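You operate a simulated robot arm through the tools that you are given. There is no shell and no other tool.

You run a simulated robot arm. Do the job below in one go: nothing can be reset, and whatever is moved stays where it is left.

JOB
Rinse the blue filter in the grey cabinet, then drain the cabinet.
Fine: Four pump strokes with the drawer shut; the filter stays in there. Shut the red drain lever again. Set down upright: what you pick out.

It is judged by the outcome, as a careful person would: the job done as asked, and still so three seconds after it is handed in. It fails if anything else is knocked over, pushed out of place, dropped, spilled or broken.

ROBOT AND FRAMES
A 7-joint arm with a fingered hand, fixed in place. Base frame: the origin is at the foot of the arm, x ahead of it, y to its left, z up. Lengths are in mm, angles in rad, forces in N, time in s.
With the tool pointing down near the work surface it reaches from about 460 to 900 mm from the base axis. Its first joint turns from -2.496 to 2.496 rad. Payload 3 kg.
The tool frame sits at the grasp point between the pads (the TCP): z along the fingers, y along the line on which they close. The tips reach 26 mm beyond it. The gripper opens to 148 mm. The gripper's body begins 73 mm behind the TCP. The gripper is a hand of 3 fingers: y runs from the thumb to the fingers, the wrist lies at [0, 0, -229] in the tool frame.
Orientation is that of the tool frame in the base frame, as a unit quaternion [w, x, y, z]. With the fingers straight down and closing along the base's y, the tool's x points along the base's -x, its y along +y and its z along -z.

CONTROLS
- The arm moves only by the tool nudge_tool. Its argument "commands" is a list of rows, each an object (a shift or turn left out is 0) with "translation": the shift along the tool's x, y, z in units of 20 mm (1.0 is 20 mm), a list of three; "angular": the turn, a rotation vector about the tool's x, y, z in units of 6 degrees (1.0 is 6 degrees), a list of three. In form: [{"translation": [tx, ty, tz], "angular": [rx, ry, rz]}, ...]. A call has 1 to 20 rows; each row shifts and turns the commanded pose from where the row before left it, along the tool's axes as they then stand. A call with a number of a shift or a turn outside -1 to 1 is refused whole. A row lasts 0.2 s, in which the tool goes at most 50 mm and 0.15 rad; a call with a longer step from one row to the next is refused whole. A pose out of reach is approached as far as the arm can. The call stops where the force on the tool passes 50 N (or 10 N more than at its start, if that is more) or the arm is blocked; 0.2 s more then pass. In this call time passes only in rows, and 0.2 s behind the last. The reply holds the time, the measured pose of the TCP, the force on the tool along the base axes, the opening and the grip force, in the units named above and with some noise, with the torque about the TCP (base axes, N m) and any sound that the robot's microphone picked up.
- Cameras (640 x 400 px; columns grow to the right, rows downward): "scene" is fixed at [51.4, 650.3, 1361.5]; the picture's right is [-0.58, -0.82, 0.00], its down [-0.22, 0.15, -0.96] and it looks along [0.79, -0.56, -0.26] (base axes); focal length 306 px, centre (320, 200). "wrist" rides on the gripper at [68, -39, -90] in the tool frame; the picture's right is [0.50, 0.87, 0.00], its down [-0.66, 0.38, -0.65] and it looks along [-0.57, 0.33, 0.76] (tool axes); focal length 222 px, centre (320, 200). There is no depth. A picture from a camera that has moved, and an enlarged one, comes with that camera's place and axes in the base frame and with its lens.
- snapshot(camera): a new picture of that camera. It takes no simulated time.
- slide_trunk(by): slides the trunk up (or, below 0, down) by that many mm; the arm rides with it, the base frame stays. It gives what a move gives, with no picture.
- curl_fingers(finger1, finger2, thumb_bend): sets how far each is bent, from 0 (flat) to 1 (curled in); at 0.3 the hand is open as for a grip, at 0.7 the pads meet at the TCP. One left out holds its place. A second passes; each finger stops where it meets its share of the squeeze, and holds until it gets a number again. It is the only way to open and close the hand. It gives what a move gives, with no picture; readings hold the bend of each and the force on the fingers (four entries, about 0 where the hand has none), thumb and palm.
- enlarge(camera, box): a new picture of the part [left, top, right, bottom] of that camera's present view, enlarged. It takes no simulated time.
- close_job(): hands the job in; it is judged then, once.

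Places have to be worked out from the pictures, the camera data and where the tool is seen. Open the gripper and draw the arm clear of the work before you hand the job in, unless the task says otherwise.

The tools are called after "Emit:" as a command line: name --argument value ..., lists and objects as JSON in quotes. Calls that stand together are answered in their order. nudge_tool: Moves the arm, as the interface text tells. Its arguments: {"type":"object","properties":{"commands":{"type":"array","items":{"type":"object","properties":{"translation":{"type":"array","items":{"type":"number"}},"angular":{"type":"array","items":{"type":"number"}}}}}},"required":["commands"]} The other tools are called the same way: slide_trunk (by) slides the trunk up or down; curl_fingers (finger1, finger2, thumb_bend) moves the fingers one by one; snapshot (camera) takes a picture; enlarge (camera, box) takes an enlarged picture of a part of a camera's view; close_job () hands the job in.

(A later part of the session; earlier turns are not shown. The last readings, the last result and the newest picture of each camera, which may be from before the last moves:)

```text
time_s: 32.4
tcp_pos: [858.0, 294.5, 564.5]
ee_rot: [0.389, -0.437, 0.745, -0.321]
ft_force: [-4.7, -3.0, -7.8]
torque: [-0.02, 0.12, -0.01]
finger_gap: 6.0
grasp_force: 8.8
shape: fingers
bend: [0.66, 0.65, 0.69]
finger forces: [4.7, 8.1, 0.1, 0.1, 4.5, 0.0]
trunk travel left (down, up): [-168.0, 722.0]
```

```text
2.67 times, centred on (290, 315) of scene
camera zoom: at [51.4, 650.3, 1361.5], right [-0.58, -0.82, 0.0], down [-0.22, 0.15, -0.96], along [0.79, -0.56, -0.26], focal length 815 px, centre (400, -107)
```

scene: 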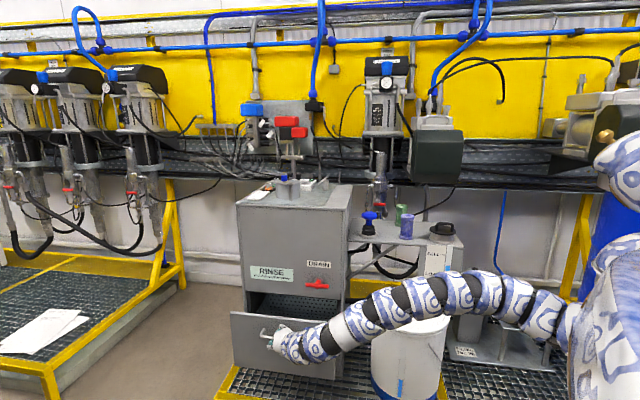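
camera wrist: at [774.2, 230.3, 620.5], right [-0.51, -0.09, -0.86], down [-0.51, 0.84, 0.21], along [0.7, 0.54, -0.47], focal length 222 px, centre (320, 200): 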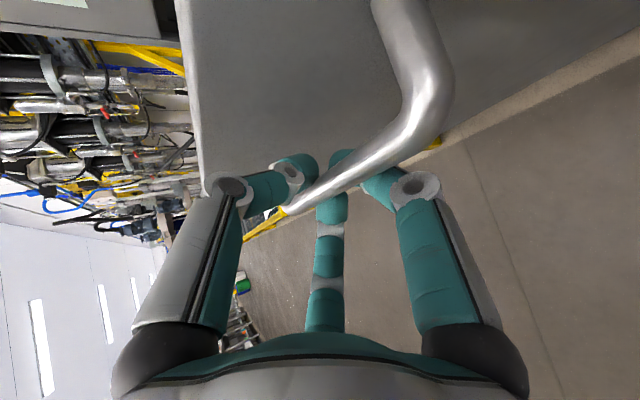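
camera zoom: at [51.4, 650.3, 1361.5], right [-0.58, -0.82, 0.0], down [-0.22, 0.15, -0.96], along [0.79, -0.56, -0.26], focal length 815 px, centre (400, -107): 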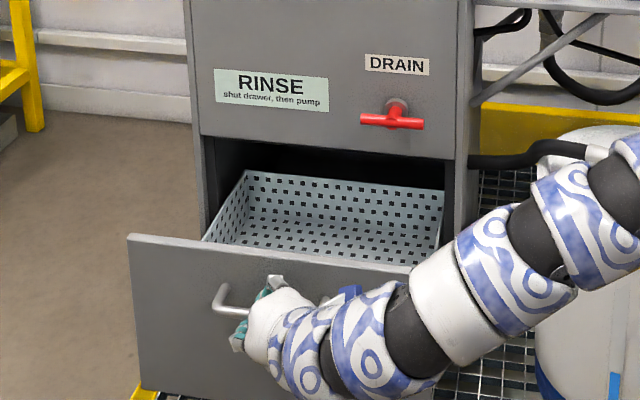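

The drawer is open about 250 mm with a perforated basket inside. I release the handle and withdraw along the tool axis.

Emit:
curl_fingers --finger1 0.4 --finger2 0.4 --thumb_bend 0.55

Emit:
nudge_tool --commands '[{"translation": [0, 0, -0.5]}, {"translation": [0, 0, -1]}, {"translation": [0, 0, -1]}, {"translation": [0, 0, -1]}, {"translation": [0, 0, -1]}]'

Emit:
enlarge --camera "scene" --box '[210, 240, 370, 390]'

Emit:
snapshot --camera "wrist"

```text
time_s: 33.4
tcp_pos: [858.7, 292.9, 564.0]
ee_rot: [0.389, -0.436, 0.745, -0.321]
ft_force: [-1.2, 2.4, 0.2]
torque: [-0.08, -0.05, 0.02]
finger_gap: 70.3
grasp_force: 1.4
shape: fingers
bend: [0.4, 0.4, 0.55]
finger forces: [0.1, 0.0, 0.0, 0.0, 2.2, 0.0]
trunk travel left (down, up): [-168.0, 722.0]
```

```text
time_s: 34.6
tcp_pos: [793.8, 321.9, 597.0]
ee_rot: [0.388, -0.435, 0.746, -0.322]
ft_force: [-0.6, -0.1, 0.2]
torque: [0.03, 0.02, 0.0]
finger_gap: 71.2
grasp_force: 0.1
shape: fingers
bend: [0.4, 0.4, 0.55]
finger forces: [0.0, 0.1, 0.0, 0.0, 0.1, 0.0]
out of reach, approached as far as the arm can: row 4, 5
trunk travel left (down, up): [-168.0, 722.0]
```

```text
2.67 times, centred on (290, 315) of scene
camera zoom: at [51.4, 650.3, 1361.5], right [-0.58, -0.82, 0.0], down [-0.22, 0.15, -0.96], along [0.79, -0.56, -0.26], focal length 815 px, centre (400, -107)
```

zoom: 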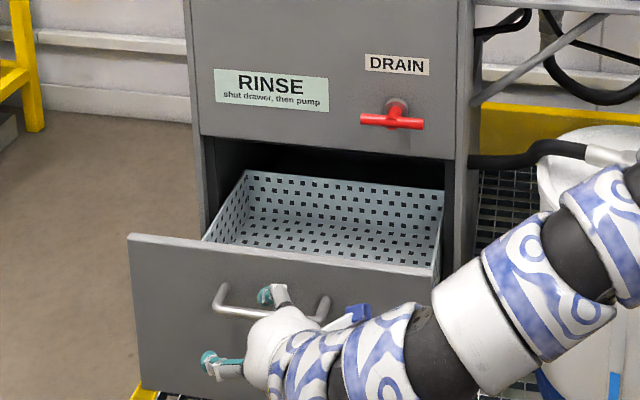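

```text
taken
camera wrist: at [710.9, 258.6, 654.4], right [-0.51, -0.09, -0.86], down [-0.5, 0.84, 0.21], along [0.7, 0.54, -0.47], focal length 222 px, centre (320, 200)
```

wrist: 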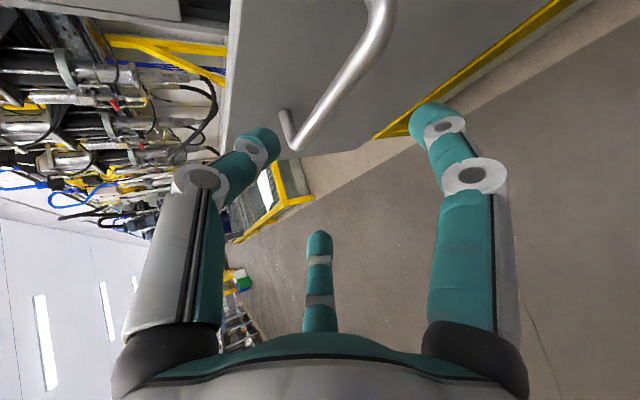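

The hand is free of the handle. I raise the trunk 350 mm and turn the tool down so the camera can look into the drawer.

Emit:
slide_trunk --by 350

Emit:
nudge_tool --commands '[{"angular": [0, 0, -1]}, {"angular": [0, 0, -1]}, {"angular": [0, 0, -1]}, {"angular": [-1, 0, 0]}, {"angular": [-1, 0, 0]}, {"angular": [-1, 0, 0]}, {"angular": [-1, 0, 0]}, {"angular": [-1, 0, 0]}, {"angular": [-1, 0, 0]}, {"angular": [-1, 0, 0]}, {"angular": [-1, 0, 0]}, {"angular": [-1, 0, 0]}, {"angular": [-1, 0, 0]}]'

Emit:
snapshot --camera "wrist"

Emit:
snapshot --camera "scene"

```text
time_s: 38.0
tcp_pos: [794.4, 322.7, 948.2]
ee_rot: [0.389, -0.435, 0.745, -0.322]
ft_force: [0.0, -0.4, 0.0]
torque: [0.0, 0.0, 0.0]
finger_gap: 71.0
grasp_force: 0.1
shape: fingers
bend: [0.4, 0.4, 0.55]
finger forces: [0.1, 0.0, 0.1, 0.0, 0.0, 0.0]
trunk travel left (down, up): [-518.0, 372.0]
```

```text
time_s: 40.8
tcp_pos: [794.9, 320.9, 947.6]
ee_rot: [0.014, -0.639, 0.769, 0.006]
ft_force: [-0.9, 1.8, -0.3]
torque: [-0.16, -0.09, -0.01]
finger_gap: 71.4
grasp_force: 0.0
shape: fingers
bend: [0.4, 0.4, 0.55]
finger forces: [0.1, 0.0, 0.1, 0.0, 0.0, 0.1]
trunk travel left (down, up): [-518.0, 372.0]
```

```text
taken
camera wrist: at [820.2, 245.1, 1036.3], right [-0.94, -0.34, -0.02], down [-0.26, 0.69, 0.67], along [-0.21, 0.64, -0.74], focal length 222 px, centre (320, 200)
```

wrist: 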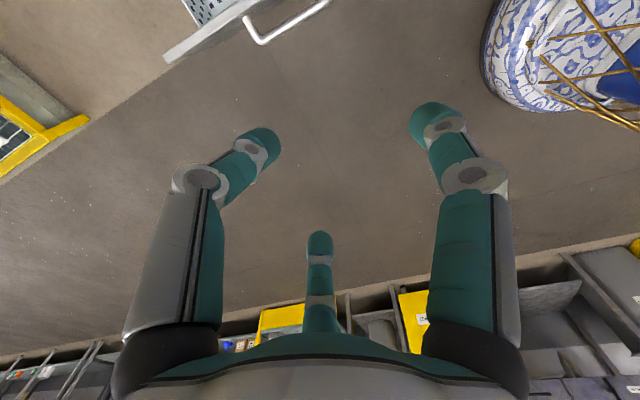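

```text
taken
```

scene: 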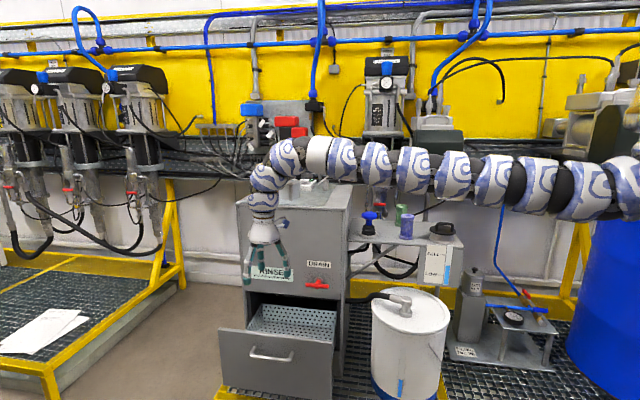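

The tool points straight down now but the camera faces away from the drawer. I rotate about the vertical by 80°, then shift right/down so the camera looks into the drawer.

Emit:
nudge_tool --commands '[{"angular": [0, 0, 1]}, {"angular": [0, 0, 1]}, {"angular": [0, 0, 1]}, {"angular": [0, 0, 1]}, {"angular": [0, 0, 1]}, {"angular": [0, 0, 1]}, {"angular": [0, 0, 1]}, {"angular": [0, 0, 1]}, {"angular": [0, 0, 1]}, {"angular": [0, 0, 1]}, {"angular": [0, 0, 1]}, {"angular": [0, 0, 1]}, {"angular": [0, 0, 1]}, {"angular": [0, 0, 0.3]}]'

Emit:
nudge_tool --commands '[{"translation": [0.1, -1, 0.4]}, {"translation": [0.1, -1, 0.4]}, {"translation": [0.1, -1, 0.4]}, {"translation": [0.1, -1, 0.4]}, {"translation": [0.1, -1, 0.4]}, {"translation": [0.1, -1, 0.4]}, {"translation": [0.1, -1, 0.4]}, {"translation": [0.1, -1, 0.4]}, {"translation": [0.1, -1, 0.4]}, {"translation": [0.1, -1, 0.4]}, {"translation": [0.1, -1, 0.4]}, {"translation": [0.1, -1, 0.4]}]'

Emit:
snapshot --camera "wrist"

```text
time_s: 43.8
tcp_pos: [794.3, 322.8, 947.8]
ee_rot: [0.008, 0.002, 1.0, 0.014]
ft_force: [0.2, -0.1, -0.4]
torque: [0.01, 0.0, 0.0]
finger_gap: 71.3
grasp_force: 0.0
shape: fingers
bend: [0.4, 0.4, 0.55]
finger forces: [0.0, 0.0, 0.1, 0.1, 0.1, 0.1]
trunk travel left (down, up): [-518.0, 372.0]
```

```text
time_s: 46.4
tcp_pos: [776.1, 86.4, 844.3]
ee_rot: [0.007, 0.003, 1.0, 0.013]
ft_force: [-0.8, 0.2, 0.0]
torque: [-0.02, 0.03, 0.02]
finger_gap: 71.4
grasp_force: 0.0
shape: fingers
bend: [0.4, 0.4, 0.55]
finger forces: [0.0, 0.0, 0.0, 0.0, 0.1, 0.0]
out of reach, approached as far as the arm can: row 12
trunk travel left (down, up): [-518.0, 372.0]
```

```text
taken
camera wrist: at [706.8, 46.3, 932.9], right [-0.5, 0.87, 0.02], down [0.65, 0.36, 0.67], along [0.58, 0.34, -0.74], focal length 222 px, centre (320, 200)
```

wrist: 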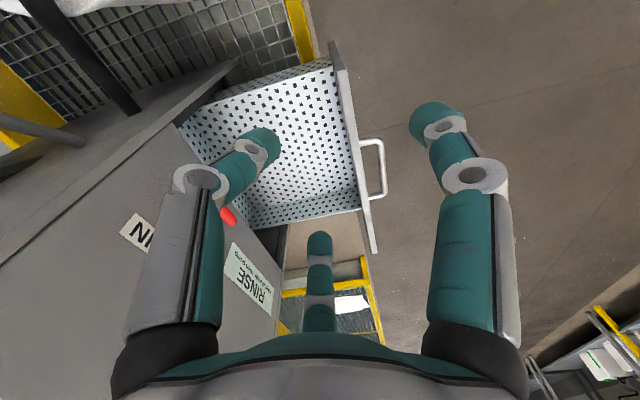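

Emit:
enlarge --camera "wrist" --box '[170, 40, 410, 260]'

Emit:
enlarge --camera "scene" --box '[210, 280, 350, 400]'

```text
1.82 times, centred on (290, 150) of wrist
camera zoom: at [706.8, 46.3, 932.9], right [-0.5, 0.87, 0.02], down [0.65, 0.36, 0.67], along [0.58, 0.34, -0.74], focal length 404 px, centre (374, 291)
```

zoom: 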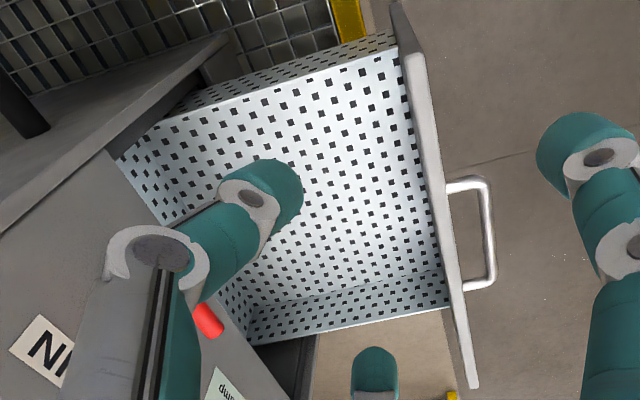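

```text
3.33 times, centred on (280, 340) of scene
camera zoom: at [51.4, 650.3, 1361.5], right [-0.58, -0.82, 0.0], down [-0.22, 0.15, -0.96], along [0.79, -0.56, -0.26], focal length 1019 px, centre (453, -267)
```

zoom: 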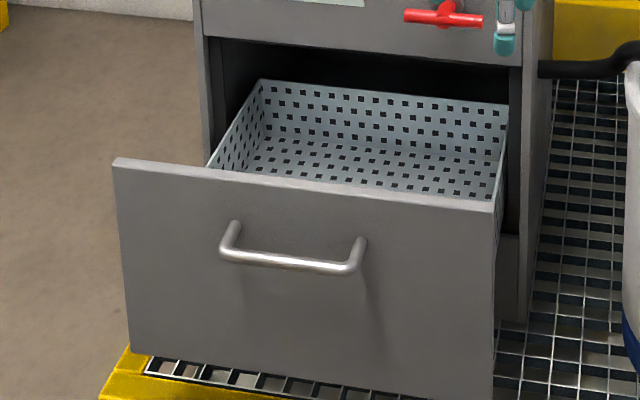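

The basket is empty, so the blue filter on the shelf is what must go in, standing upright. I raise the trunk to clear everything and traverse toward the shelf to view the filter with the wrist camera.

Emit:
slide_trunk --by 220

Emit:
curl_fingers --finger1 0.35 --finger2 0.35 --thumb_bend 0.35

Emit:
nudge_tool --commands '[{"translation": [0.1, -1, 0]}, {"translation": [0.1, -1, 0]}, {"translation": [0.1, -1, 0]}, {"translation": [0.1, -1, 0]}, {"translation": [0.1, -1, 0]}, {"translation": [0.1, -1, 0]}, {"translation": [0.1, -1, 0]}, {"translation": [0.1, -1, 0]}, {"translation": [0.1, -1, 0]}, {"translation": [0.1, -1, 0]}, {"translation": [0.1, -1, 0]}, {"translation": [0.1, -1, 0]}, {"translation": [0.1, -1, 0]}, {"translation": [0.1, -1, 0]}, {"translation": [0.1, -1, 0]}, {"translation": [0.1, -1, 0]}, {"translation": [0.1, -1, 0]}, {"translation": [0.1, -1, 0]}, {"translation": [0.1, -1, 0]}, {"translation": [0.1, -1, 0]}]'

Emit:
snapshot --camera "wrist"

Emit:
snapshot --camera "scene"

```text
time_s: 48.7
tcp_pos: [775.0, 87.1, 1064.2]
ee_rot: [0.005, 0.002, 1.0, 0.013]
ft_force: [-0.1, -0.6, 0.0]
torque: [0.01, 0.0, 0.01]
finger_gap: 71.4
grasp_force: 0.0
shape: fingers
bend: [0.4, 0.4, 0.55]
finger forces: [0.1, 0.0, 0.1, 0.0, 0.1, 0.0]
trunk travel left (down, up): [-738.0, 152.0]
```

```text
time_s: 49.7
tcp_pos: [775.1, 87.0, 1064.2]
ee_rot: [0.006, 0.001, 1.0, 0.012]
ft_force: [-0.6, -0.4, -0.6]
torque: [0.03, 0.01, -0.05]
finger_gap: 110.9
grasp_force: 0.1
shape: fingers
bend: [0.35, 0.35, 0.35]
finger forces: [0.0, 0.1, 0.0, 0.0, 0.0, 0.1]
trunk travel left (down, up): [-738.0, 152.0]
```

```text
time_s: 53.9
tcp_pos: [806.0, -297.7, 1024.9]
ee_rot: [0.007, 0.001, 1.0, 0.013]
ft_force: [-0.7, 0.1, -0.3]
torque: [0.01, -0.02, -0.02]
finger_gap: 110.8
grasp_force: 0.1
shape: fingers
bend: [0.35, 0.35, 0.35]
finger forces: [0.0, 0.0, 0.0, 0.0, 0.1, 0.1]
out of reach, approached as far as the arm can: row 1, 2, 3, 4, 5, 6, 7, 8, 9, 10, 11, 12, 14, 16
trunk travel left (down, up): [-738.0, 152.0]
```

```text
taken
camera wrist: at [736.7, -338.0, 1113.5], right [-0.5, 0.87, 0.02], down [0.65, 0.36, 0.67], along [0.58, 0.35, -0.74], focal length 222 px, centre (320, 200)
```

wrist: 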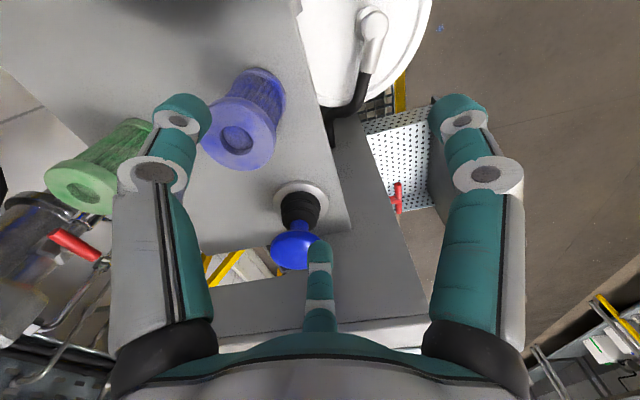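

```text
taken
```

scene: 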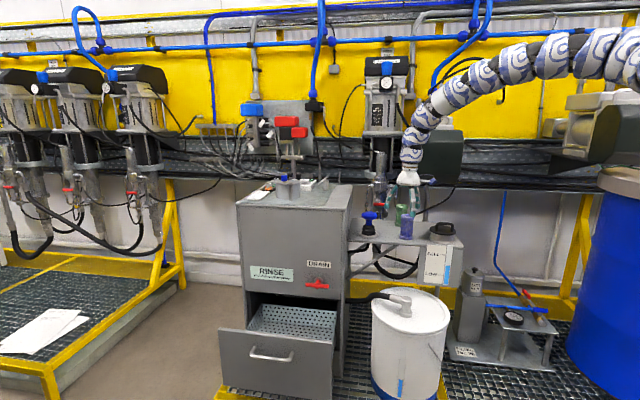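

Triangulated: blue filter top at about (832,-351,958), base ≈858, green filter at (950,-457), knob at (949,-246,952). I level the tool and centre it above the blue filter.

Emit:
nudge_tool --commands '[{"translation": [-0.43, -0.88, 0], "angular": [0.25, 0.13, 0]}, {"translation": [-0.43, -0.88, 0]}, {"translation": [-0.44, -0.89, 0]}]'

Emit:
snapshot --camera "wrist"

Emit:
enlarge --camera "scene" --box '[350, 120, 470, 270]'

```text
time_s: 54.7
tcp_pos: [830.6, -350.3, 1023.6]
ee_rot: [-0.002, 0.002, 1.0, 0.0]
ft_force: [0.0, -0.1, 0.6]
torque: [-0.01, 0.04, 0.0]
finger_gap: 110.7
grasp_force: 0.1
shape: fingers
bend: [0.35, 0.35, 0.35]
finger forces: [0.1, 0.0, 0.0, 0.1, 0.0, 0.0]
trunk travel left (down, up): [-738.0, 152.0]
```

```text
taken
camera wrist: at [763.9, -389.0, 1115.0], right [-0.5, 0.87, 0.0], down [0.66, 0.38, 0.65], along [0.57, 0.32, -0.76], focal length 222 px, centre (320, 200)
```

wrist: 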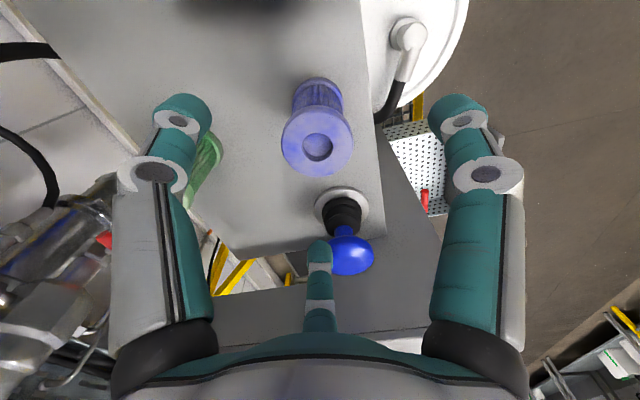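

```text
2.67 times, centred on (410, 195) of scene
camera zoom: at [51.4, 650.3, 1361.5], right [-0.58, -0.82, 0.0], down [-0.22, 0.15, -0.96], along [0.79, -0.56, -0.26], focal length 815 px, centre (80, 213)
```

zoom: 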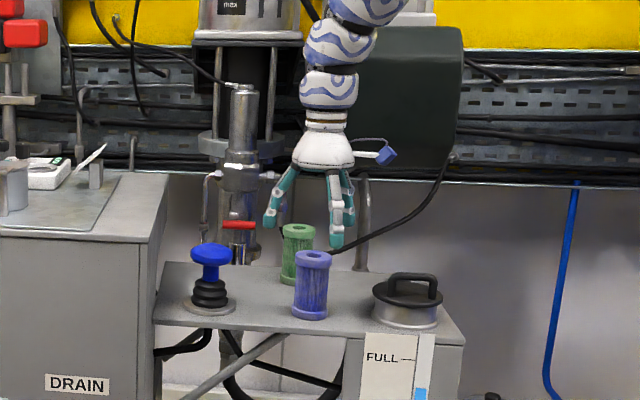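

The view confirms the filter axis at about (834,-352). I descend to a grasp height of about z=930.

Emit:
nudge_tool --commands '[{"translation": [-0.17, -0.09, 0.5]}, {"translation": [0, 0, 1]}, {"translation": [0, 0, 1]}, {"translation": [0, 0, 1]}, {"translation": [0, 0, 1]}]'

Emit:
snapshot --camera "wrist"

Emit:
enlarge --camera "scene" --box '[350, 150, 470, 270]'

```text
time_s: 55.9
tcp_pos: [833.7, -351.7, 934.4]
ee_rot: [-0.002, 0.001, 1.0, 0.0]
ft_force: [-0.9, -1.0, -0.4]
torque: [0.02, 0.01, 0.0]
finger_gap: 110.8
grasp_force: 0.0
shape: fingers
bend: [0.35, 0.35, 0.35]
finger forces: [0.0, 0.0, 0.0, 0.1, 0.0, 0.1]
trunk travel left (down, up): [-738.0, 152.0]
```

```text
taken
camera wrist: at [767.0, -390.5, 1024.9], right [-0.5, 0.87, 0.0], down [0.66, 0.38, 0.65], along [0.57, 0.33, -0.76], focal length 222 px, centre (320, 200)
```

wrist: 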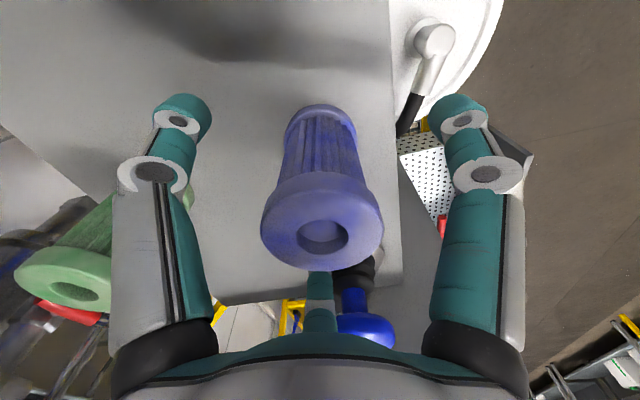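

```text
3.33 times, centred on (410, 210) of scene
camera zoom: at [51.4, 650.3, 1361.5], right [-0.58, -0.82, 0.0], down [-0.22, 0.15, -0.96], along [0.79, -0.56, -0.26], focal length 1019 px, centre (20, 167)
```

zoom: 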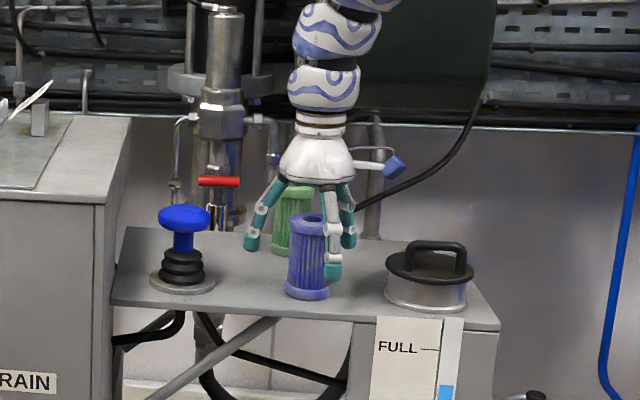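

The filter is centred between the three fingers. I close all three together.

Emit:
curl_fingers --finger1 0.7 --finger2 0.7 --thumb_bend 0.7

Emit:
snapshot --camera "wrist"

Emit:
enlarge --camera "scene" --box '[350, 150, 470, 270]'

```text
time_s: 56.9
tcp_pos: [833.9, -352.2, 933.4]
ee_rot: [-0.001, 0.001, 1.0, -0.001]
ft_force: [-0.5, -0.2, 0.7]
torque: [0.01, 0.03, 0.01]
finger_gap: 41.4
grasp_force: 18.1
shape: fingers
bend: [0.55, 0.55, 0.61]
finger forces: [11.3, 11.1, 0.1, 0.0, 14.4, 0.1]
trunk travel left (down, up): [-738.0, 152.0]
```

```text
taken
camera wrist: at [766.9, -390.4, 1025.2], right [-0.5, 0.87, 0.0], down [0.66, 0.38, 0.65], along [0.57, 0.33, -0.76], focal length 222 px, centre (320, 200)
```

wrist: 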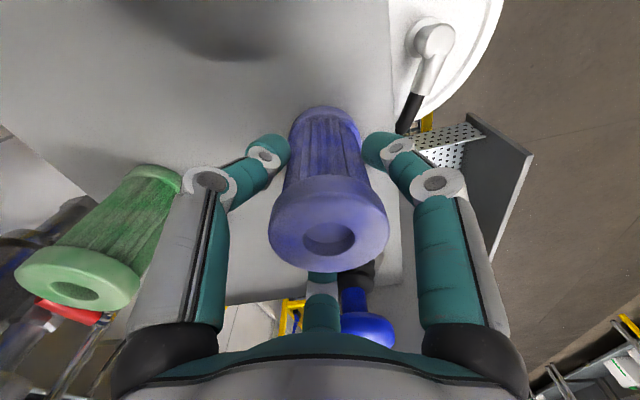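

```text
3.33 times, centred on (410, 210) of scene
camera zoom: at [51.4, 650.3, 1361.5], right [-0.58, -0.82, 0.0], down [-0.22, 0.15, -0.96], along [0.79, -0.56, -0.26], focal length 1019 px, centre (20, 167)
```

zoom: 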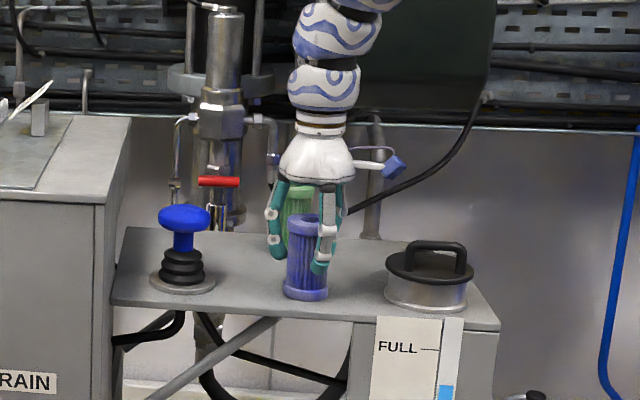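

Firm grip (11/11/14 N) on the waist of the filter, below its cap. I lift 100 mm straight up.

Emit:
nudge_tool --commands '[{"translation": [0, 0, -0.5]}, {"translation": [0, 0, -0.8]}, {"translation": [0, 0, -1]}, {"translation": [0, 0, -1]}, {"translation": [0, 0, -1]}, {"translation": [0, 0, -0.7]}]'

Emit:
snapshot --camera "wrist"

Emit:
snapshot --camera "scene"

```text
time_s: 58.3
tcp_pos: [832.5, -352.1, 1034.4]
ee_rot: [-0.001, 0.001, 1.0, 0.0]
ft_force: [0.9, -0.4, -0.5]
torque: [0.0, 0.0, -0.01]
finger_gap: 41.4
grasp_force: 18.3
shape: fingers
bend: [0.55, 0.55, 0.61]
finger forces: [11.2, 11.0, 0.0, 0.0, 14.3, 0.1]
trunk travel left (down, up): [-738.0, 152.0]
```

```text
taken
camera wrist: at [766.1, -389.3, 1125.5], right [-0.5, 0.87, 0.0], down [0.66, 0.38, 0.65], along [0.57, 0.33, -0.76], focal length 222 px, centre (320, 200)
```

wrist: 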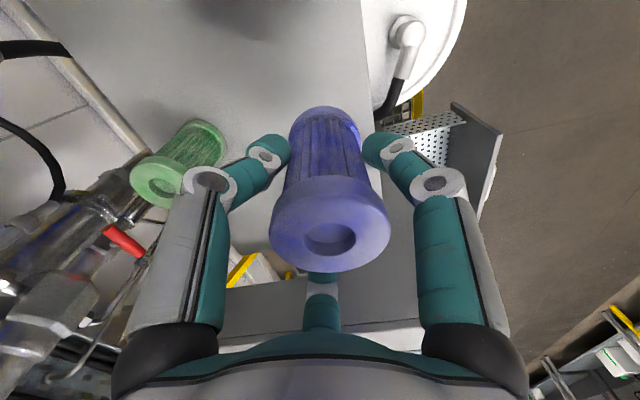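

```text
taken
```

scene: 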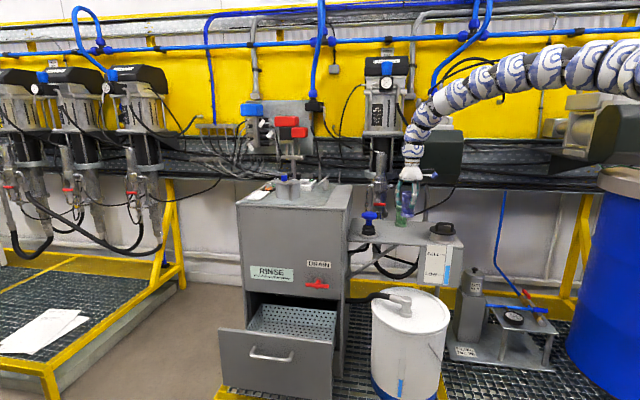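

The filter is held securely and upright. I carry it leftward in small stages, a bit higher and further back from the cabinet corner, checking for drift.

Emit:
nudge_tool --commands '[{"translation": [0.3, 1, -0.3]}, {"translation": [0.3, 1, -0.3]}, {"translation": [0.3, 1, -0.3]}, {"translation": [0.3, 1, -0.3]}, {"translation": [0.3, 1, -0.3]}, {"translation": [0.3, 1, -0.3]}]'

```text
time_s: 59.7
tcp_pos: [823.1, -232.8, 1063.2]
ee_rot: [-0.004, 0.002, 1.0, 0.0]
ft_force: [0.0, 0.7, -0.6]
torque: [0.0, -0.01, -0.02]
finger_gap: 41.3
grasp_force: 18.3
shape: fingers
bend: [0.55, 0.55, 0.61]
finger forces: [11.2, 11.0, 0.0, 0.0, 14.3, 0.0]
out of reach, approached as far as the arm can: row 4, 5, 6
trunk travel left (down, up): [-738.0, 152.0]
```

x hardly retreats here (an inner reach limit), which suggests the shoulder is too high relative to the wrist. I raise the tool 100 mm and will then lower the trunk by the same amount, to change the arm's fold.

Emit:
nudge_tool --commands '[{"translation": [0, 0, -1]}, {"translation": [0, 0, -1]}, {"translation": [0, 0, -1]}, {"translation": [0, 0, -1]}, {"translation": [0, 0, -1]}]'

Emit:
slide_trunk --by -80

Emit:
nudge_tool --commands '[{"translation": [0.6, 0.8, 0]}, {"translation": [0.6, 0.8, 0]}, {"translation": [0.6, 0.8, 0]}, {"translation": [0.6, 0.8, 0]}]'

```text
time_s: 60.9
tcp_pos: [842.3, -234.3, 1156.6]
ee_rot: [-0.002, 0.002, 1.0, 0.0]
ft_force: [0.7, -0.2, -0.4]
torque: [-0.01, -0.04, 0.02]
finger_gap: 41.2
grasp_force: 17.9
shape: fingers
bend: [0.55, 0.55, 0.61]
finger forces: [11.3, 10.9, 0.0, 0.0, 14.1, 0.0]
out of reach, approached as far as the arm can: row 1, 2, 3, 4
trunk travel left (down, up): [-738.0, 152.0]
```

```text
time_s: 62.1
tcp_pos: [842.5, -234.6, 1077.2]
ee_rot: [-0.003, 0.001, 1.0, 0.0]
ft_force: [0.5, -0.1, -0.8]
torque: [-0.01, -0.02, -0.02]
finger_gap: 41.5
grasp_force: 18.4
shape: fingers
bend: [0.55, 0.55, 0.61]
finger forces: [11.3, 11.0, 0.1, 0.0, 14.2, 0.0]
trunk travel left (down, up): [-658.0, 232.0]
```

```text
time_s: 63.1
tcp_pos: [841.4, -170.4, 1074.1]
ee_rot: [-0.004, 0.002, 1.0, 0.0]
ft_force: [0.0, -0.8, -0.9]
torque: [0.0, 0.01, 0.0]
finger_gap: 41.2
grasp_force: 18.1
shape: fingers
bend: [0.55, 0.55, 0.61]
finger forces: [11.3, 11.0, 0.0, 0.0, 14.2, 0.2]
out of reach, approached as far as the arm can: row 1, 2, 3, 4
trunk travel left (down, up): [-658.0, 232.0]
```

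Going up pushes x outward, so the limit depends on pose. I test whether a yaw change (the filter is symmetric) frees the motion.

Emit:
nudge_tool --commands '[{"angular": [0, 0, -1]}, {"angular": [0, 0, -1]}, {"angular": [0, 0, -1]}]'

Emit:
nudge_tool --commands '[{"translation": [1, 0, 0]}]'

```text
time_s: 63.9
tcp_pos: [842.9, -171.9, 1075.4]
ee_rot: [-0.003, -0.156, 0.988, 0.001]
ft_force: [0.0, -0.5, -1.6]
torque: [0.0, 0.01, 0.0]
finger_gap: 41.3
grasp_force: 18.5
shape: fingers
bend: [0.55, 0.55, 0.61]
finger forces: [11.3, 10.8, 0.1, 0.0, 14.2, 0.0]
trunk travel left (down, up): [-658.0, 232.0]
```

```text
time_s: 64.3
tcp_pos: [842.0, -172.7, 1075.8]
ee_rot: [-0.003, -0.155, 0.988, 0.0]
ft_force: [-0.2, -0.1, -0.6]
torque: [-0.01, -0.04, 0.02]
finger_gap: 41.5
grasp_force: 18.0
shape: fingers
bend: [0.55, 0.55, 0.61]
finger forces: [11.3, 10.9, 0.1, 0.1, 14.2, 0.0]
out of reach, approached as far as the arm can: row 1
trunk travel left (down, up): [-658.0, 232.0]
```

Yaw does not matter; the inner limit is about r≈860 here. The hand is above the cabinet-top level, so I simply pass along x≈842 in base +y, watching the pose.

Emit:
nudge_tool --commands '[{"translation": [-0.31, 0.95, -0.1]}, {"translation": [-0.31, 0.95, -0.1]}, {"translation": [-0.31, 0.95, -0.1]}, {"translation": [-0.31, 0.95, -0.1]}]'

Emit:
snapshot --camera "scene"

```text
time_s: 65.3
tcp_pos: [842.3, -91.8, 1081.8]
ee_rot: [-0.003, -0.154, 0.988, 0.001]
ft_force: [-1.1, -0.1, -0.3]
torque: [0.02, 0.03, 0.02]
finger_gap: 41.2
grasp_force: 18.5
shape: fingers
bend: [0.55, 0.55, 0.61]
finger forces: [11.2, 10.9, 0.0, 0.1, 14.2, 0.1]
trunk travel left (down, up): [-658.0, 232.0]
```

```text
taken
```

scene: 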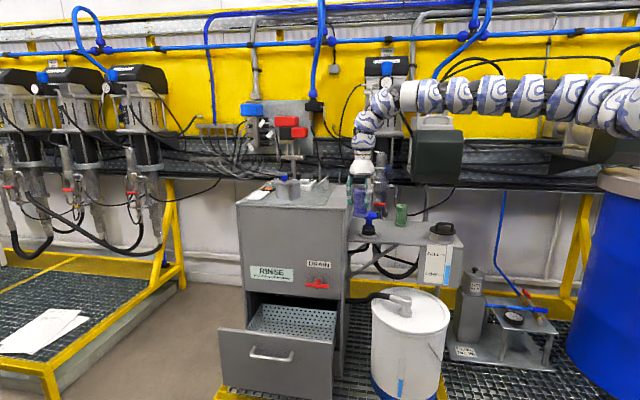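

Now unflagged. I continue in +y to about y=130 at this height.

Emit:
nudge_tool --commands '[{"translation": [-0.31, 0.95, 0]}, {"translation": [-0.31, 0.95, 0]}, {"translation": [-0.31, 0.95, 0]}, {"translation": [-0.31, 0.95, 0]}, {"translation": [-0.31, 0.95, 0]}, {"translation": [-0.31, 0.95, 0]}, {"translation": [-0.31, 0.95, 0]}, {"translation": [-0.31, 0.95, 0]}, {"translation": [-0.31, 0.95, 0]}, {"translation": [-0.31, 0.95, 0]}, {"translation": [-0.31, 0.95, 0]}, {"translation": [-0.31, 0.95, 0]}]'

Emit:
nudge_tool --commands '[{"angular": [0, 0, 1]}, {"angular": [0, 0, 1]}, {"angular": [0, 0, 1]}, {"angular": [0, 0, 1]}, {"angular": [0, 0, 1]}, {"angular": [0, 0, 1]}, {"angular": [0, 0, 1]}, {"angular": [0, 0, 1]}, {"angular": [0, 0, 1]}, {"angular": [0, 0, 1]}, {"angular": [0, 0, 0.5]}]'

Emit:
snapshot --camera "wrist"

Emit:
snapshot --camera "scene"

```text
time_s: 67.9
tcp_pos: [843.6, 147.0, 1083.2]
ee_rot: [-0.002, -0.155, 0.988, -0.001]
ft_force: [0.3, -0.5, -0.9]
torque: [0.0, 0.02, 0.03]
finger_gap: 41.2
grasp_force: 18.5
shape: fingers
bend: [0.55, 0.55, 0.61]
finger forces: [11.4, 10.8, 0.0, 0.1, 14.2, 0.1]
trunk travel left (down, up): [-658.0, 232.0]
```

```text
time_s: 70.3
tcp_pos: [843.3, 147.2, 1084.0]
ee_rot: [-0.003, 0.384, 0.923, -0.001]
ft_force: [-0.1, 0.1, -1.2]
torque: [0.01, 0.02, -0.01]
finger_gap: 41.2
grasp_force: 18.2
shape: fingers
bend: [0.55, 0.55, 0.61]
finger forces: [11.4, 10.9, 0.0, 0.0, 14.1, 0.1]
trunk travel left (down, up): [-658.0, 232.0]
```

```text
taken
camera wrist: at [769.1, 168.7, 1174.8], right [0.26, 0.96, 0.0], down [0.73, -0.2, 0.65], along [0.63, -0.17, -0.76], focal length 222 px, centre (320, 200)
```

wrist: 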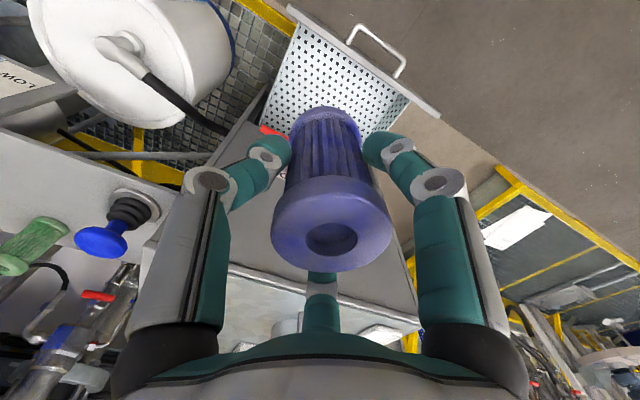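

```text
taken
```

scene: 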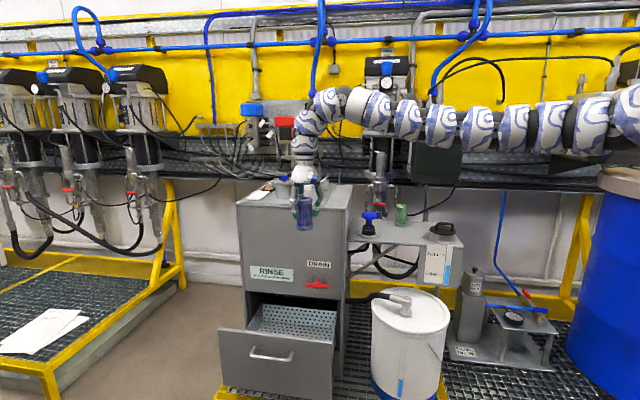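

Emit:
enlarge --camera "wrist" --box '[230, 0, 450, 180]'

```text
2.22 times, centred on (340, 90) of wrist
camera zoom: at [769.1, 168.7, 1174.8], right [0.26, 0.96, 0.0], down [0.73, -0.2, 0.65], along [0.63, -0.17, -0.76], focal length 494 px, centre (276, 444)
```

zoom: 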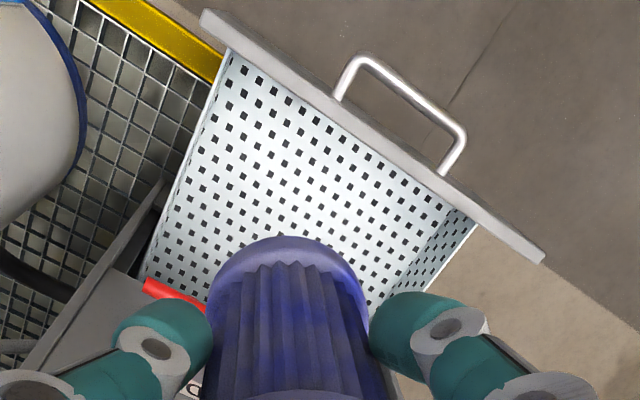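

From this view: panel inner face n≈-455, basket side walls at about w≈640 and w≈987, lever bar at n≈-657. I choose a spot at about (886,137), move over it, and lower the trunk in stages.

Emit:
nudge_tool --commands '[{"translation": [-0.93, 0.58, 0]}, {"translation": [-0.93, 0.58, 0]}]'

Emit:
slide_trunk --by -350

Emit:
snapshot --camera "wrist"

Emit:
snapshot --camera "scene"

```text
time_s: 70.9
tcp_pos: [888.1, 135.9, 1082.6]
ee_rot: [-0.003, 0.384, 0.923, -0.002]
ft_force: [-0.8, -0.3, -0.7]
torque: [0.03, 0.03, 0.02]
finger_gap: 41.1
grasp_force: 18.0
shape: fingers
bend: [0.55, 0.55, 0.61]
finger forces: [11.3, 10.8, 0.0, 0.0, 14.1, 0.1]
trunk travel left (down, up): [-658.0, 232.0]
```

```text
time_s: 74.3
tcp_pos: [886.2, 136.9, 734.0]
ee_rot: [-0.002, 0.384, 0.923, -0.001]
ft_force: [-0.5, 0.2, -0.9]
torque: [-0.01, 0.03, -0.01]
finger_gap: 41.4
grasp_force: 18.4
shape: fingers
bend: [0.55, 0.55, 0.61]
finger forces: [11.2, 10.8, 0.0, 0.0, 14.0, 0.1]
trunk travel left (down, up): [-308.0, 582.0]
```

```text
taken
camera wrist: at [812.3, 158.1, 824.4], right [0.26, 0.97, 0.0], down [0.73, -0.2, 0.65], along [0.63, -0.17, -0.76], focal length 222 px, centre (320, 200)
```

wrist: 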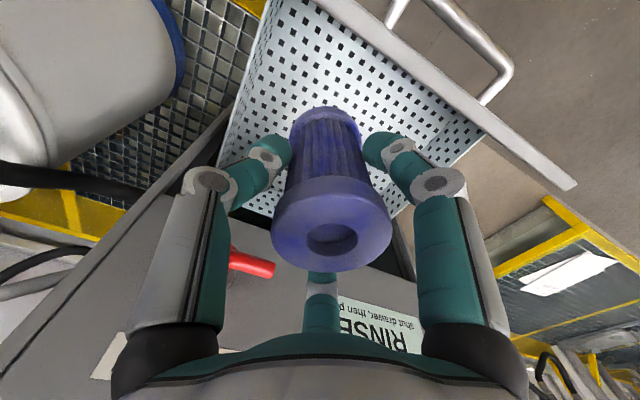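

```text
taken
```

scene: 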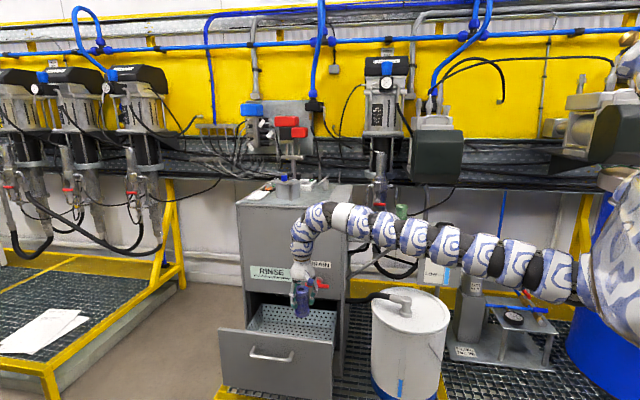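

Everything is well aligned over the basket. I lower the trunk another 190 mm, so the filter bottom comes to about z≈470, below the rim.

Emit:
slide_trunk --by -190

Emit:
snapshot --camera "wrist"

Emit:
enlarge --camera "scene" --box '[210, 230, 370, 390]'

```text
time_s: 76.4
tcp_pos: [887.2, 137.8, 542.1]
ee_rot: [-0.002, 0.384, 0.923, -0.001]
ft_force: [-0.2, 0.4, 0.0]
torque: [-0.01, 0.0, 0.02]
finger_gap: 41.4
grasp_force: 18.3
shape: fingers
bend: [0.55, 0.55, 0.61]
finger forces: [11.4, 10.7, 0.1, 0.0, 14.1, 0.0]
trunk travel left (down, up): [-118.0, 772.0]
```

```text
taken
camera wrist: at [812.3, 158.2, 634.5], right [0.26, 0.97, 0.0], down [0.73, -0.2, 0.65], along [0.63, -0.17, -0.76], focal length 222 px, centre (320, 200)
```

wrist: 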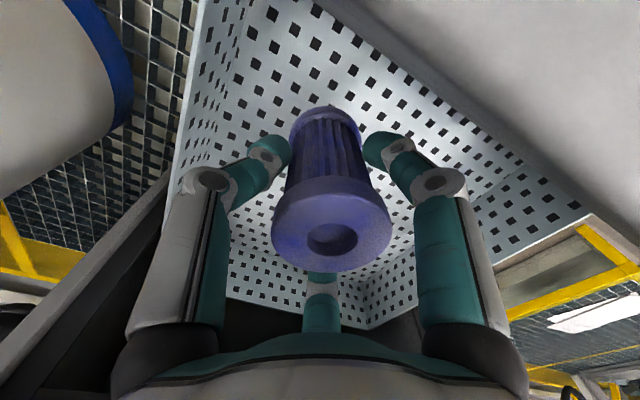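

```text
2.50 times, centred on (290, 310) of scene
camera zoom: at [51.4, 650.3, 1361.5], right [-0.58, -0.82, 0.0], down [-0.22, 0.15, -0.96], along [0.79, -0.56, -0.26], focal length 764 px, centre (395, -75)
```

zoom: 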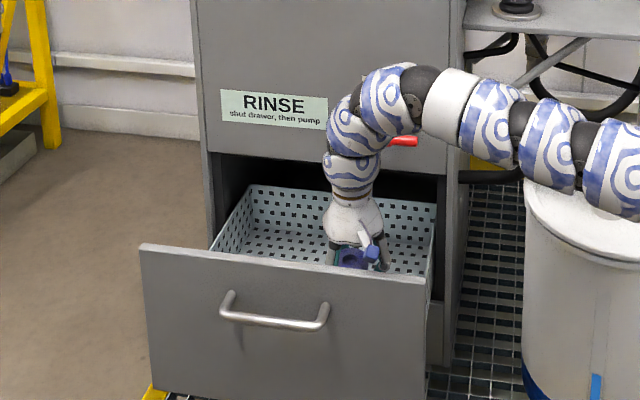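

The filter is inside the basket walls. I lower by nudges: first 40 mm, then small steps watching the force.

Emit:
nudge_tool --commands '[{"translation": [0, 0, 0.7]}, {"translation": [0, 0, 0.7]}, {"translation": [0, 0, 0.5]}]'

Emit:
nudge_tool --commands '[{"translation": [0, 0, 0.3]}, {"translation": [0, 0, 0.3]}]'

Emit:
snapshot --camera "wrist"

```text
time_s: 77.1
tcp_pos: [892.0, 139.1, 526.8]
ee_rot: [0.004, 0.385, 0.923, 0.007]
ft_force: [2.0, -1.5, 28.2]
torque: [0.79, 2.6, 0.1]
finger_gap: 41.5
grasp_force: 18.2
shape: fingers
bend: [0.55, 0.55, 0.61]
finger forces: [11.4, 10.8, 0.0, 0.0, 14.0, 0.1]
trunk travel left (down, up): [-118.0, 772.0]
stopped in row 3: the force on the tool passed its limit at 62 N (the readings are from after the stop); the commanded pose is now the measured one
```

```text
time_s: 77.4
tcp_pos: [893.2, 140.8, 526.5]
ee_rot: [0.007, 0.385, 0.923, 0.009]
ft_force: [3.0, -0.7, 26.9]
torque: [0.65, 2.48, 0.03]
finger_gap: 41.6
grasp_force: 17.9
shape: fingers
bend: [0.55, 0.55, 0.61]
finger forces: [11.4, 10.7, 0.0, 0.0, 14.2, 0.0]
trunk travel left (down, up): [-118.0, 772.0]
stopped in row 1: the force on the tool passed its limit at 58 N (the readings are from after the stop); the commanded pose is now the measured one
```

```text
taken
camera wrist: at [817.4, 160.0, 616.8], right [0.26, 0.96, 0.02], down [0.72, -0.21, 0.67], along [0.65, -0.16, -0.75], focal length 222 px, centre (320, 200)
```

wrist: 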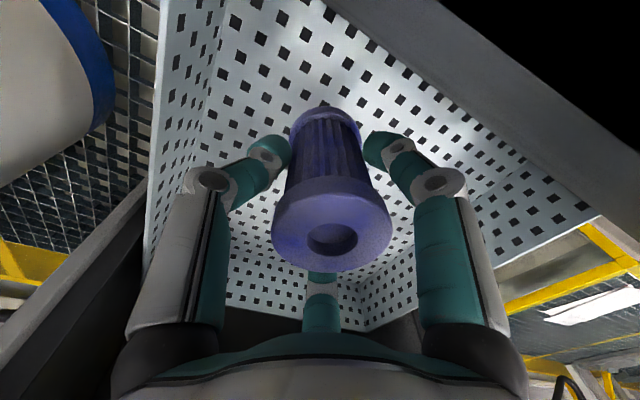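

The hand stopped with an upward force whose torque puts the contact at n≈-445: the wrist camera met the top edge of the drawer panel. I go back up 30 mm, level the tool, and turn it 30° so the camera comes off the panel side.

Emit:
nudge_tool --commands '[{"translation": [0, 0, -0.5]}, {"translation": [0, 0, -1], "angular": [0.21, 0.06, 0]}]'

Emit:
snapshot --camera "wrist"

Emit:
enlarge --camera "scene" --box '[210, 230, 370, 390]'

```text
time_s: 78.2
tcp_pos: [896.7, 99.0, 552.6]
ee_rot: [0.0, 0.403, 0.915, -0.002]
ft_force: [0.5, -1.1, -0.4]
torque: [0.02, 0.04, 0.06]
finger_gap: 41.4
grasp_force: 18.2
shape: fingers
bend: [0.55, 0.55, 0.61]
finger forces: [11.2, 10.8, 0.0, 0.0, 14.0, 0.0]
out of reach, approached as far as the arm can: row 2
trunk travel left (down, up): [-118.0, 772.0]
stopped in row 2: the arm was blocked; the commanded pose is now the measured one
```

```text
taken
camera wrist: at [823.6, 124.0, 643.3], right [0.3, 0.95, -0.01], down [0.72, -0.22, 0.65], along [0.62, -0.2, -0.76], focal length 222 px, centre (320, 200)
```

wrist: 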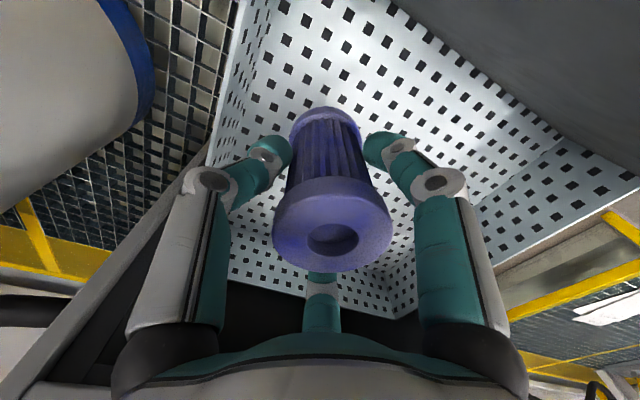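

```text
2.50 times, centred on (290, 310) of scene
camera zoom: at [51.4, 650.3, 1361.5], right [-0.58, -0.82, 0.0], down [-0.22, 0.15, -0.96], along [0.79, -0.56, -0.26], focal length 764 px, centre (395, -75)
```

zoom: 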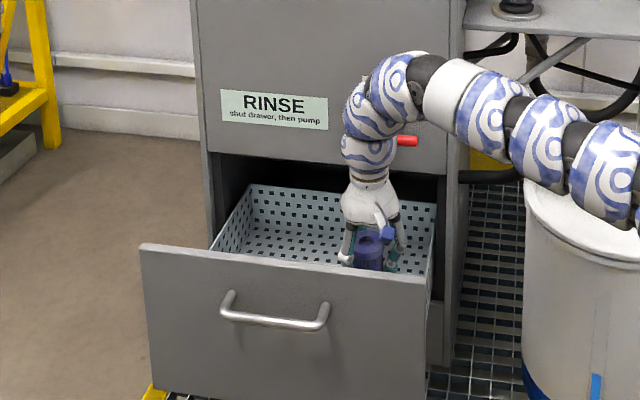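

The hand is now at (897,99,553): n≈-561, w≈706, level and with the camera clear of the panel. I try a modest rotation for more clearance and see if it holds position.

Emit:
nudge_tool --commands '[{"angular": [0, 0, -1]}, {"angular": [0, 0, -1]}, {"angular": [0, 0, -1]}]'

```text
time_s: 79.0
tcp_pos: [897.6, 102.3, 551.6]
ee_rot: [0.0, 0.253, 0.968, -0.003]
ft_force: [-0.6, -0.6, -1.3]
torque: [0.0, 0.01, -0.02]
finger_gap: 41.1
grasp_force: 17.6
shape: fingers
bend: [0.55, 0.55, 0.61]
finger forces: [11.2, 10.6, 0.1, 0.1, 13.8, 0.0]
trunk travel left (down, up): [-118.0, 772.0]
```

Good: the rotation held. I lower with the trunk by 40 mm, then creep down with small nudges.

Emit:
slide_trunk --by -40

Emit:
snapshot --camera "wrist"

Emit:
enlarge --camera "scene" --box '[210, 230, 370, 390]'

```text
time_s: 79.9
tcp_pos: [896.2, 101.3, 511.3]
ee_rot: [-0.001, 0.253, 0.967, -0.004]
ft_force: [0.4, 0.9, -0.1]
torque: [0.02, 0.0, 0.04]
finger_gap: 41.0
grasp_force: 17.7
shape: fingers
bend: [0.55, 0.55, 0.61]
finger forces: [11.2, 10.6, 0.0, 0.0, 13.8, 0.0]
trunk travel left (down, up): [-78.0, 812.0]
```

```text
taken
camera wrist: at [819.4, 101.5, 603.2], right [-0.01, 1.0, -0.01], down [0.76, 0.01, 0.65], along [0.65, 0.0, -0.76], focal length 222 px, centre (320, 200)
```

wrist: 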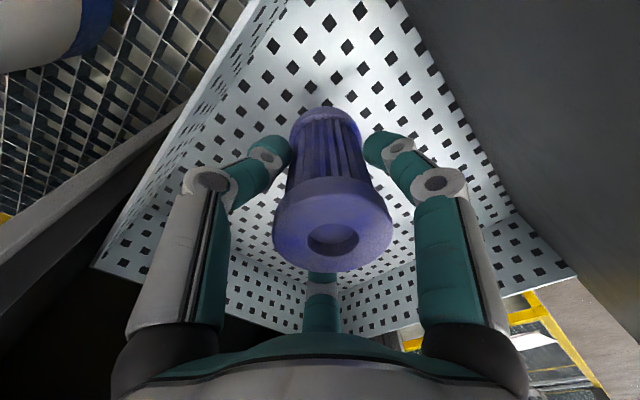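

```text
2.50 times, centred on (290, 310) of scene
camera zoom: at [51.4, 650.3, 1361.5], right [-0.58, -0.82, 0.0], down [-0.22, 0.15, -0.96], along [0.79, -0.56, -0.26], focal length 764 px, centre (395, -75)
```

zoom: 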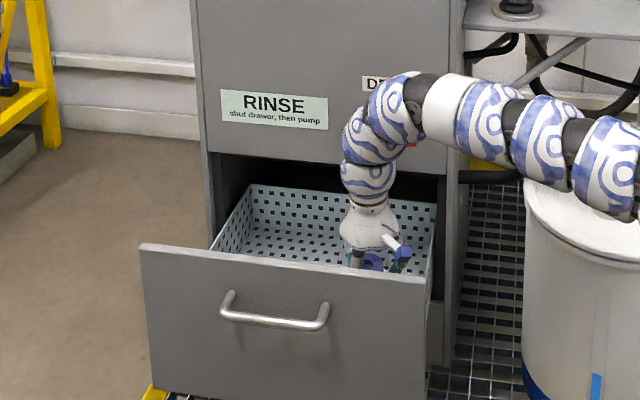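

Clear all around. I lower another 15 mm by trunk, then creep.

Emit:
slide_trunk --by -15

Emit:
slide_trunk --by -6

Emit:
slide_trunk --by -6

```text
time_s: 80.5
tcp_pos: [896.5, 101.7, 496.6]
ee_rot: [-0.001, 0.254, 0.967, -0.003]
ft_force: [-0.3, -0.3, -0.9]
torque: [0.01, 0.01, -0.01]
finger_gap: 41.2
grasp_force: 18.0
shape: fingers
bend: [0.55, 0.55, 0.61]
finger forces: [11.2, 10.6, 0.0, 0.1, 13.8, 0.0]
trunk travel left (down, up): [-63.0, 827.0]
```

```text
time_s: 81.0
tcp_pos: [896.5, 101.2, 492.2]
ee_rot: [-0.001, 0.253, 0.967, -0.004]
ft_force: [0.4, 0.2, -0.1]
torque: [0.03, 0.01, 0.05]
finger_gap: 41.1
grasp_force: 17.9
shape: fingers
bend: [0.55, 0.55, 0.61]
finger forces: [11.3, 10.6, 0.0, 0.0, 13.8, 0.0]
trunk travel left (down, up): [-57.0, 833.0]
```

```text
time_s: 81.6
tcp_pos: [896.0, 101.5, 485.2]
ee_rot: [0.0, 0.254, 0.967, -0.004]
ft_force: [0.1, 0.0, -0.6]
torque: [0.01, 0.0, 0.0]
finger_gap: 41.0
grasp_force: 17.5
shape: fingers
bend: [0.55, 0.55, 0.61]
finger forces: [11.3, 10.5, 0.0, 0.0, 13.8, 0.0]
trunk travel left (down, up): [-51.0, 839.0]
```

No contact yet at filter bottom ≈410. I continue in 4 mm steps.

Emit:
slide_trunk --by -4

Emit:
slide_trunk --by -4

Emit:
snapshot --camera "wrist"

```text
time_s: 82.1
tcp_pos: [896.4, 100.7, 480.9]
ee_rot: [-0.001, 0.254, 0.967, -0.003]
ft_force: [-0.1, -0.6, -1.1]
torque: [-0.02, 0.02, -0.01]
finger_gap: 41.0
grasp_force: 17.5
shape: fingers
bend: [0.55, 0.55, 0.61]
finger forces: [11.3, 10.5, 0.0, 0.1, 13.8, 0.1]
trunk travel left (down, up): [-47.0, 843.0]
```

```text
time_s: 82.6
tcp_pos: [896.0, 101.1, 477.0]
ee_rot: [-0.001, 0.254, 0.967, -0.003]
ft_force: [0.3, -0.2, -1.3]
torque: [-0.01, 0.02, -0.01]
finger_gap: 41.1
grasp_force: 18.1
shape: fingers
bend: [0.55, 0.55, 0.61]
finger forces: [11.2, 10.7, 0.0, 0.0, 13.7, 0.0]
trunk travel left (down, up): [-43.0, 847.0]
```

```text
taken
camera wrist: at [819.4, 101.5, 568.1], right [-0.01, 1.0, -0.01], down [0.76, 0.01, 0.65], along [0.65, 0.0, -0.76], focal length 222 px, centre (320, 200)
```

wrist: 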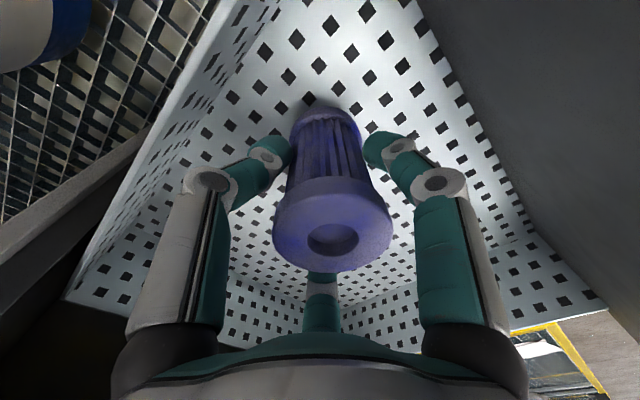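

Emit:
slide_trunk --by -4

Emit:
slide_trunk --by -4

Emit:
slide_trunk --by -4

```text
time_s: 83.2
tcp_pos: [895.9, 101.2, 473.1]
ee_rot: [-0.001, 0.254, 0.967, -0.003]
ft_force: [0.1, 0.2, -0.2]
torque: [-0.01, 0.02, -0.01]
finger_gap: 41.5
grasp_force: 17.8
shape: fingers
bend: [0.55, 0.55, 0.61]
finger forces: [11.3, 10.5, 0.0, 0.1, 13.8, 0.0]
trunk travel left (down, up): [-39.0, 851.0]
```

```text
time_s: 83.7
tcp_pos: [898.0, 100.7, 469.5]
ee_rot: [-0.002, 0.254, 0.967, -0.004]
ft_force: [-0.1, 0.1, 0.2]
torque: [-0.04, 0.02, 0.02]
finger_gap: 41.5
grasp_force: 17.8
shape: fingers
bend: [0.55, 0.55, 0.61]
finger forces: [11.3, 10.5, 0.1, 0.1, 13.8, 0.1]
trunk travel left (down, up): [-35.0, 855.0]
```

```text
time_s: 84.2
tcp_pos: [897.0, 101.3, 463.0]
ee_rot: [-0.002, 0.254, 0.967, -0.004]
ft_force: [0.4, -0.3, -0.6]
torque: [0.04, 0.03, -0.02]
finger_gap: 41.0
grasp_force: 17.4
shape: fingers
bend: [0.55, 0.55, 0.61]
finger forces: [11.3, 10.6, 0.0, 0.1, 13.8, 0.1]
trunk travel left (down, up): [-31.0, 859.0]
```

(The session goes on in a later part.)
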